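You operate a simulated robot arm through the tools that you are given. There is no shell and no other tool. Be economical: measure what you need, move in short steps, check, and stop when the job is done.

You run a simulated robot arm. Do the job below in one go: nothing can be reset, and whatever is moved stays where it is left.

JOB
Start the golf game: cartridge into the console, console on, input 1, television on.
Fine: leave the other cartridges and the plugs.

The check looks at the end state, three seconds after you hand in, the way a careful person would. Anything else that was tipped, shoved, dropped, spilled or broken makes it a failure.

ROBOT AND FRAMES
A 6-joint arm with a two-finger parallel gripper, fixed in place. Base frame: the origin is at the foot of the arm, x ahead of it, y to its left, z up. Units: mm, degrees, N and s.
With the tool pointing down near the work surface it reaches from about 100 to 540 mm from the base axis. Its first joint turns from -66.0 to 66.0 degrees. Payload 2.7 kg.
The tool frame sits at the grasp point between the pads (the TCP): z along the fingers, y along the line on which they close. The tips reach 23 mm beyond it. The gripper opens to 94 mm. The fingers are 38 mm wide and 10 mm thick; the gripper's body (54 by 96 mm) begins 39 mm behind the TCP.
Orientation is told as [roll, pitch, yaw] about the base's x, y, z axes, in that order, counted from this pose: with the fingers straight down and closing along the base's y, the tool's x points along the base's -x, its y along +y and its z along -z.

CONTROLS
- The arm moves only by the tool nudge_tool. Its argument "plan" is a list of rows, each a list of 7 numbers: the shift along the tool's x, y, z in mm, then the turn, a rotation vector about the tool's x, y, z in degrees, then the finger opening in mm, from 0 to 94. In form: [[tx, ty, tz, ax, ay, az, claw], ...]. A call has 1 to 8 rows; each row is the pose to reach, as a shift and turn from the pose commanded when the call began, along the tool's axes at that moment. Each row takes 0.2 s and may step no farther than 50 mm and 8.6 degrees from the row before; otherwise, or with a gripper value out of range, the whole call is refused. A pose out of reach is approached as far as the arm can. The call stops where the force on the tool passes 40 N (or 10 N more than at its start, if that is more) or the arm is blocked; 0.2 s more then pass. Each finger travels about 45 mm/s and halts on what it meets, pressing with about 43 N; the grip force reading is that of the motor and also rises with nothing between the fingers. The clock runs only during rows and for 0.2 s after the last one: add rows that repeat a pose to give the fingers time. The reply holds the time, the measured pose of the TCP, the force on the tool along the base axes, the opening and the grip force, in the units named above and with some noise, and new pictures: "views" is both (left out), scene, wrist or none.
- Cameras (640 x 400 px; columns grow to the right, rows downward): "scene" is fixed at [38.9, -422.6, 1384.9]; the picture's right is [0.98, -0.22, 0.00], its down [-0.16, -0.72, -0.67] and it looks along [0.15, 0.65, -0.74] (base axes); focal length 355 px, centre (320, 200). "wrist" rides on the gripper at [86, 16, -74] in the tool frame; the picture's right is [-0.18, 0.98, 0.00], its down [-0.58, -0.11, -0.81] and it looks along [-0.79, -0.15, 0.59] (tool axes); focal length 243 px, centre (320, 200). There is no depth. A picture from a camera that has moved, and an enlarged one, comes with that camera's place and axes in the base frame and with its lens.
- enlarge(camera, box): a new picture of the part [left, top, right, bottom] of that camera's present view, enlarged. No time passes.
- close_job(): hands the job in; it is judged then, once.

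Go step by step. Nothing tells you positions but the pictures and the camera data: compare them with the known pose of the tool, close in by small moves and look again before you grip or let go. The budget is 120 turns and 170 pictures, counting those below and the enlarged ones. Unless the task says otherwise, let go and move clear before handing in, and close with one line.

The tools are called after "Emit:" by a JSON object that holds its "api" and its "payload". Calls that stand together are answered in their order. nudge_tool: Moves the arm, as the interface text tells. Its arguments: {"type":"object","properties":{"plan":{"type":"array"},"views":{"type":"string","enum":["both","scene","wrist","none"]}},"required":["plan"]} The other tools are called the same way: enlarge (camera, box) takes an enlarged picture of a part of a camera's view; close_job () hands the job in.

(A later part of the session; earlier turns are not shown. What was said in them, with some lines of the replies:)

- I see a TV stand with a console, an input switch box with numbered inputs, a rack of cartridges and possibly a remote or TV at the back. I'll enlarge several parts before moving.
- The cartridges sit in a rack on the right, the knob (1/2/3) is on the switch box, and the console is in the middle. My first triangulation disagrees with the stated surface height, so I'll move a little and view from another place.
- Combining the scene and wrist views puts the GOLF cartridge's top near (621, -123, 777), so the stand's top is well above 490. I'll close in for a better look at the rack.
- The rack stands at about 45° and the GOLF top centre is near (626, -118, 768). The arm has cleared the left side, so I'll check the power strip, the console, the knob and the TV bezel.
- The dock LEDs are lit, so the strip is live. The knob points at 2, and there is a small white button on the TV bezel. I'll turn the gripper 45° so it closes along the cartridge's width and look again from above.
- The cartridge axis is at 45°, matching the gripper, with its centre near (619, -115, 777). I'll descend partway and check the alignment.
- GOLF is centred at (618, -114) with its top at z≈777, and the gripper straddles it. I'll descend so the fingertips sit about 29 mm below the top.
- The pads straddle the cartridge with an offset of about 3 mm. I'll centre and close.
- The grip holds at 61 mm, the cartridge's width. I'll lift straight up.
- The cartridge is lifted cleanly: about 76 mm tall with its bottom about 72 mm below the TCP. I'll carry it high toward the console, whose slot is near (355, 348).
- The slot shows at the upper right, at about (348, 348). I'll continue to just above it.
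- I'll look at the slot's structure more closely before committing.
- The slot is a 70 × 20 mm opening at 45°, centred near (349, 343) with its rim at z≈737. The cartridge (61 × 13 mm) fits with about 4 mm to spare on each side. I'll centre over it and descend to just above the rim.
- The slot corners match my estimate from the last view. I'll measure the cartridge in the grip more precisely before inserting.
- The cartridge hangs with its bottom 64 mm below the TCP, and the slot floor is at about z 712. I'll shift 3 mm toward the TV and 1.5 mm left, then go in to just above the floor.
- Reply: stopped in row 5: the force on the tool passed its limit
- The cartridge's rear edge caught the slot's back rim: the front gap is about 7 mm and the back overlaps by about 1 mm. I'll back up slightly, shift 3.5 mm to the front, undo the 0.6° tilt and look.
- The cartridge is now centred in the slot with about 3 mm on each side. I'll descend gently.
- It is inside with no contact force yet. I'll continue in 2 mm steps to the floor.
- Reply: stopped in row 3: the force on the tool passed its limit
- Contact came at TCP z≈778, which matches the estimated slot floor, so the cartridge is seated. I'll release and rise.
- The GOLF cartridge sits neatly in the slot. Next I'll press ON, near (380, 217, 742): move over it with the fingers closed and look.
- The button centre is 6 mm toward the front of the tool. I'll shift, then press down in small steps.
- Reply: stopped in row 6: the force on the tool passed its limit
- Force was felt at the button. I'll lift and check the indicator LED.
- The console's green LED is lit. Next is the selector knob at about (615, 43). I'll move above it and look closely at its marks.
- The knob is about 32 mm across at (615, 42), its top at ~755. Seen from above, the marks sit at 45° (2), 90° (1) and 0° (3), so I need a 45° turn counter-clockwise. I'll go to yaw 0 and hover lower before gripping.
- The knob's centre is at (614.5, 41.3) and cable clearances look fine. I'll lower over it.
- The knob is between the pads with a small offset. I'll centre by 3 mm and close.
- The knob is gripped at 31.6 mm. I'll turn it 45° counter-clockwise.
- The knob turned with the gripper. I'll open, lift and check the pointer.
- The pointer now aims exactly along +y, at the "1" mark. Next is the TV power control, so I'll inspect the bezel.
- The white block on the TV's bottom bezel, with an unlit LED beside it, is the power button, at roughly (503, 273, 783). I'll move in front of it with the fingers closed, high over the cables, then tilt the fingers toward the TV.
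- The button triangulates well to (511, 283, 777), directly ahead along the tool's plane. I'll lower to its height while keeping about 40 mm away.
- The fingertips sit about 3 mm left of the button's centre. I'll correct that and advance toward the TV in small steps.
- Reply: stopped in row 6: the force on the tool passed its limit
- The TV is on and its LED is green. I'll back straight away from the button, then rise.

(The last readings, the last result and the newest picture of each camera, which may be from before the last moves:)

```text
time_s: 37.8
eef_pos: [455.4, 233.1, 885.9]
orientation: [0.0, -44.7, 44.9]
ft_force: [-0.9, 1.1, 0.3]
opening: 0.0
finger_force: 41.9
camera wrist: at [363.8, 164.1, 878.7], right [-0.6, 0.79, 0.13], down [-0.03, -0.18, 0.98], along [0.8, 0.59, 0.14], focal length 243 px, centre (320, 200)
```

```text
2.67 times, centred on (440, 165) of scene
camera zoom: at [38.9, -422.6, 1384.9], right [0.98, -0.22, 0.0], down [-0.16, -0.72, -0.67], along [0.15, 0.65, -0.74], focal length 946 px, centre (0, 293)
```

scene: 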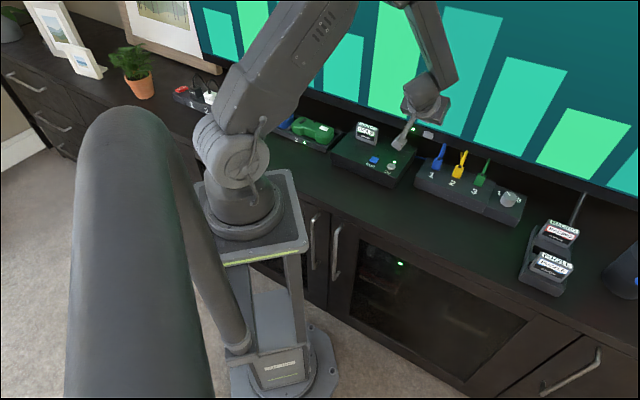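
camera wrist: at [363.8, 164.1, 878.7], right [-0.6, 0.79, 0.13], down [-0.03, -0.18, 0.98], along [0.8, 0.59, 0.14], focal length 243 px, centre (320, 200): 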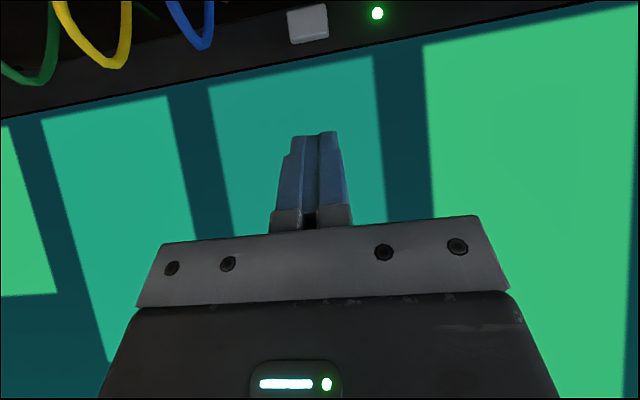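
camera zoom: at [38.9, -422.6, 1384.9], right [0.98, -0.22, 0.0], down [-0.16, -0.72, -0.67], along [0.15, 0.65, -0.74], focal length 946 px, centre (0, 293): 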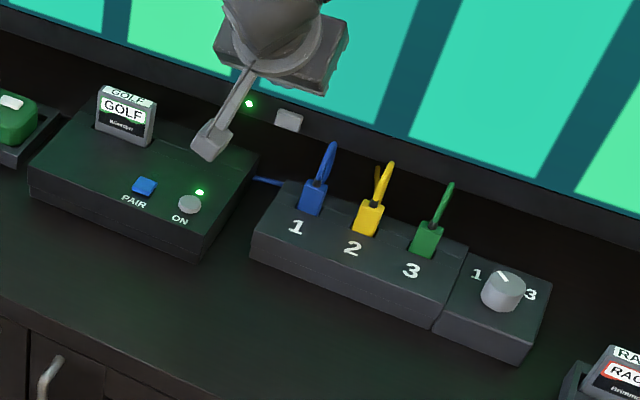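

The TV, console and knob all look right. I'll back off farther and check what the screen actually shows.

Emit:
{"api": "nudge_tool", "payload": {"plan": [[8, 0, -44, 0, 0, 0, 0], [17, 0, -88, 0, 0, 0, 0], [26, 0, -132, 0, 0, 0, 0], [35, 0, -177, 0, 0, 0, 0], [35, 0, -177, 0, 0, 0, 0]]}}

```text
time_s: 39.0
eef_pos: [348.0, 125.8, 987.8]
orientation: [0.0, -44.7, 45.0]
ft_force: [-0.1, 0.1, -0.5]
opening: 0.1
finger_force: 42.3
camera wrist: at [256.4, 57.4, 979.8], right [-0.6, 0.79, 0.13], down [-0.03, -0.19, 0.98], along [0.8, 0.59, 0.14], focal length 243 px, centre (320, 200)
```

scene: 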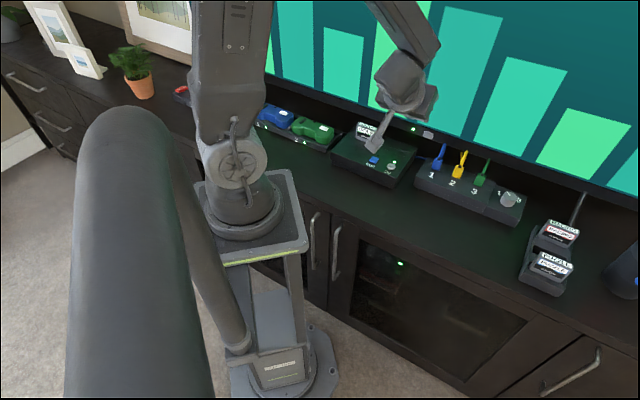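
wrist: 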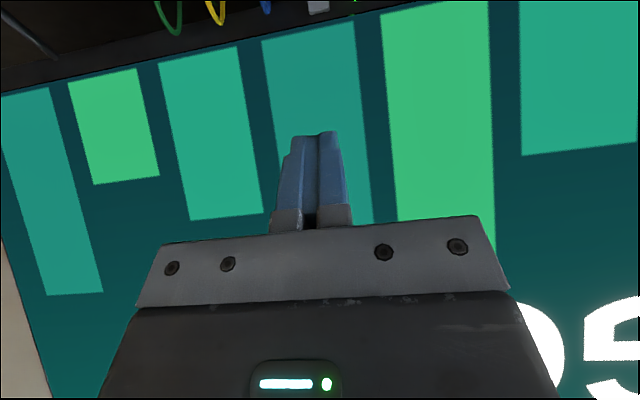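

There is white text on the screen, partly hidden by the gripper. I'll pan to read it.

Emit:
{"api": "nudge_tool", "payload": {"plan": [[0, 40, -20, 0, -7, 0, 0], [0, 80, -40, 0, -14, 0, 0], [0, 110, -60, 0, -21, 0, 0], [0, 130, -80, 0, -28, 0, 0], [0, 130, -80, 0, -28, 0, 0]]}}

```text
time_s: 40.2
eef_pos: [278.3, 197.0, 1092.4]
orientation: [0.0, -72.7, 45.2]
ft_force: [-0.6, -0.1, 0.3]
opening: 0.0
finger_force: 42.1
out of reach, approached as far as the arm can: row 2, 3, 4, 5
camera wrist: at [198.0, 138.9, 1031.6], right [-0.66, 0.73, 0.18], down [-0.34, -0.5, 0.79], along [0.67, 0.46, 0.58], focal length 243 px, centre (320, 200)
```

scene: 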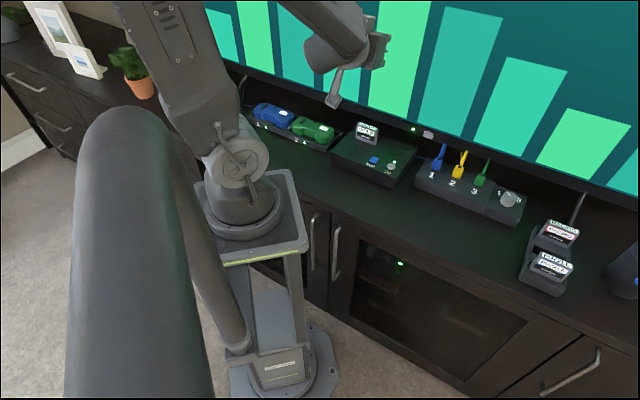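
wrist: 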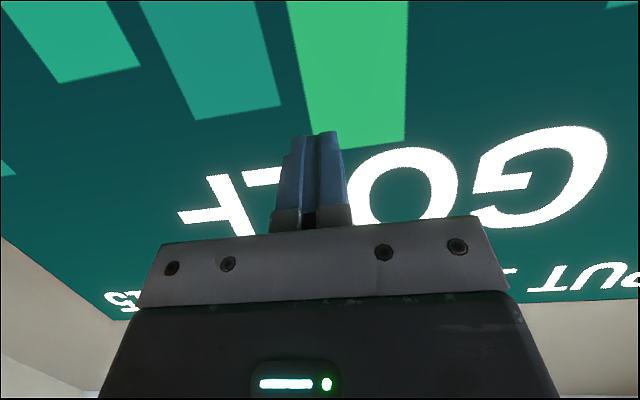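

The screen reads "GOLF" with an "INPUT" line above it, so the game is running, and the arm is clear of everything. I'm handing in.

Emit:
{"api": "close_job", "payload": {}}

```text
The job is handed in.
```

The golf game is running: the GOLF cartridge is in the console, the console is on, the selector is on input 1, and the television is on and shows "GOLF".
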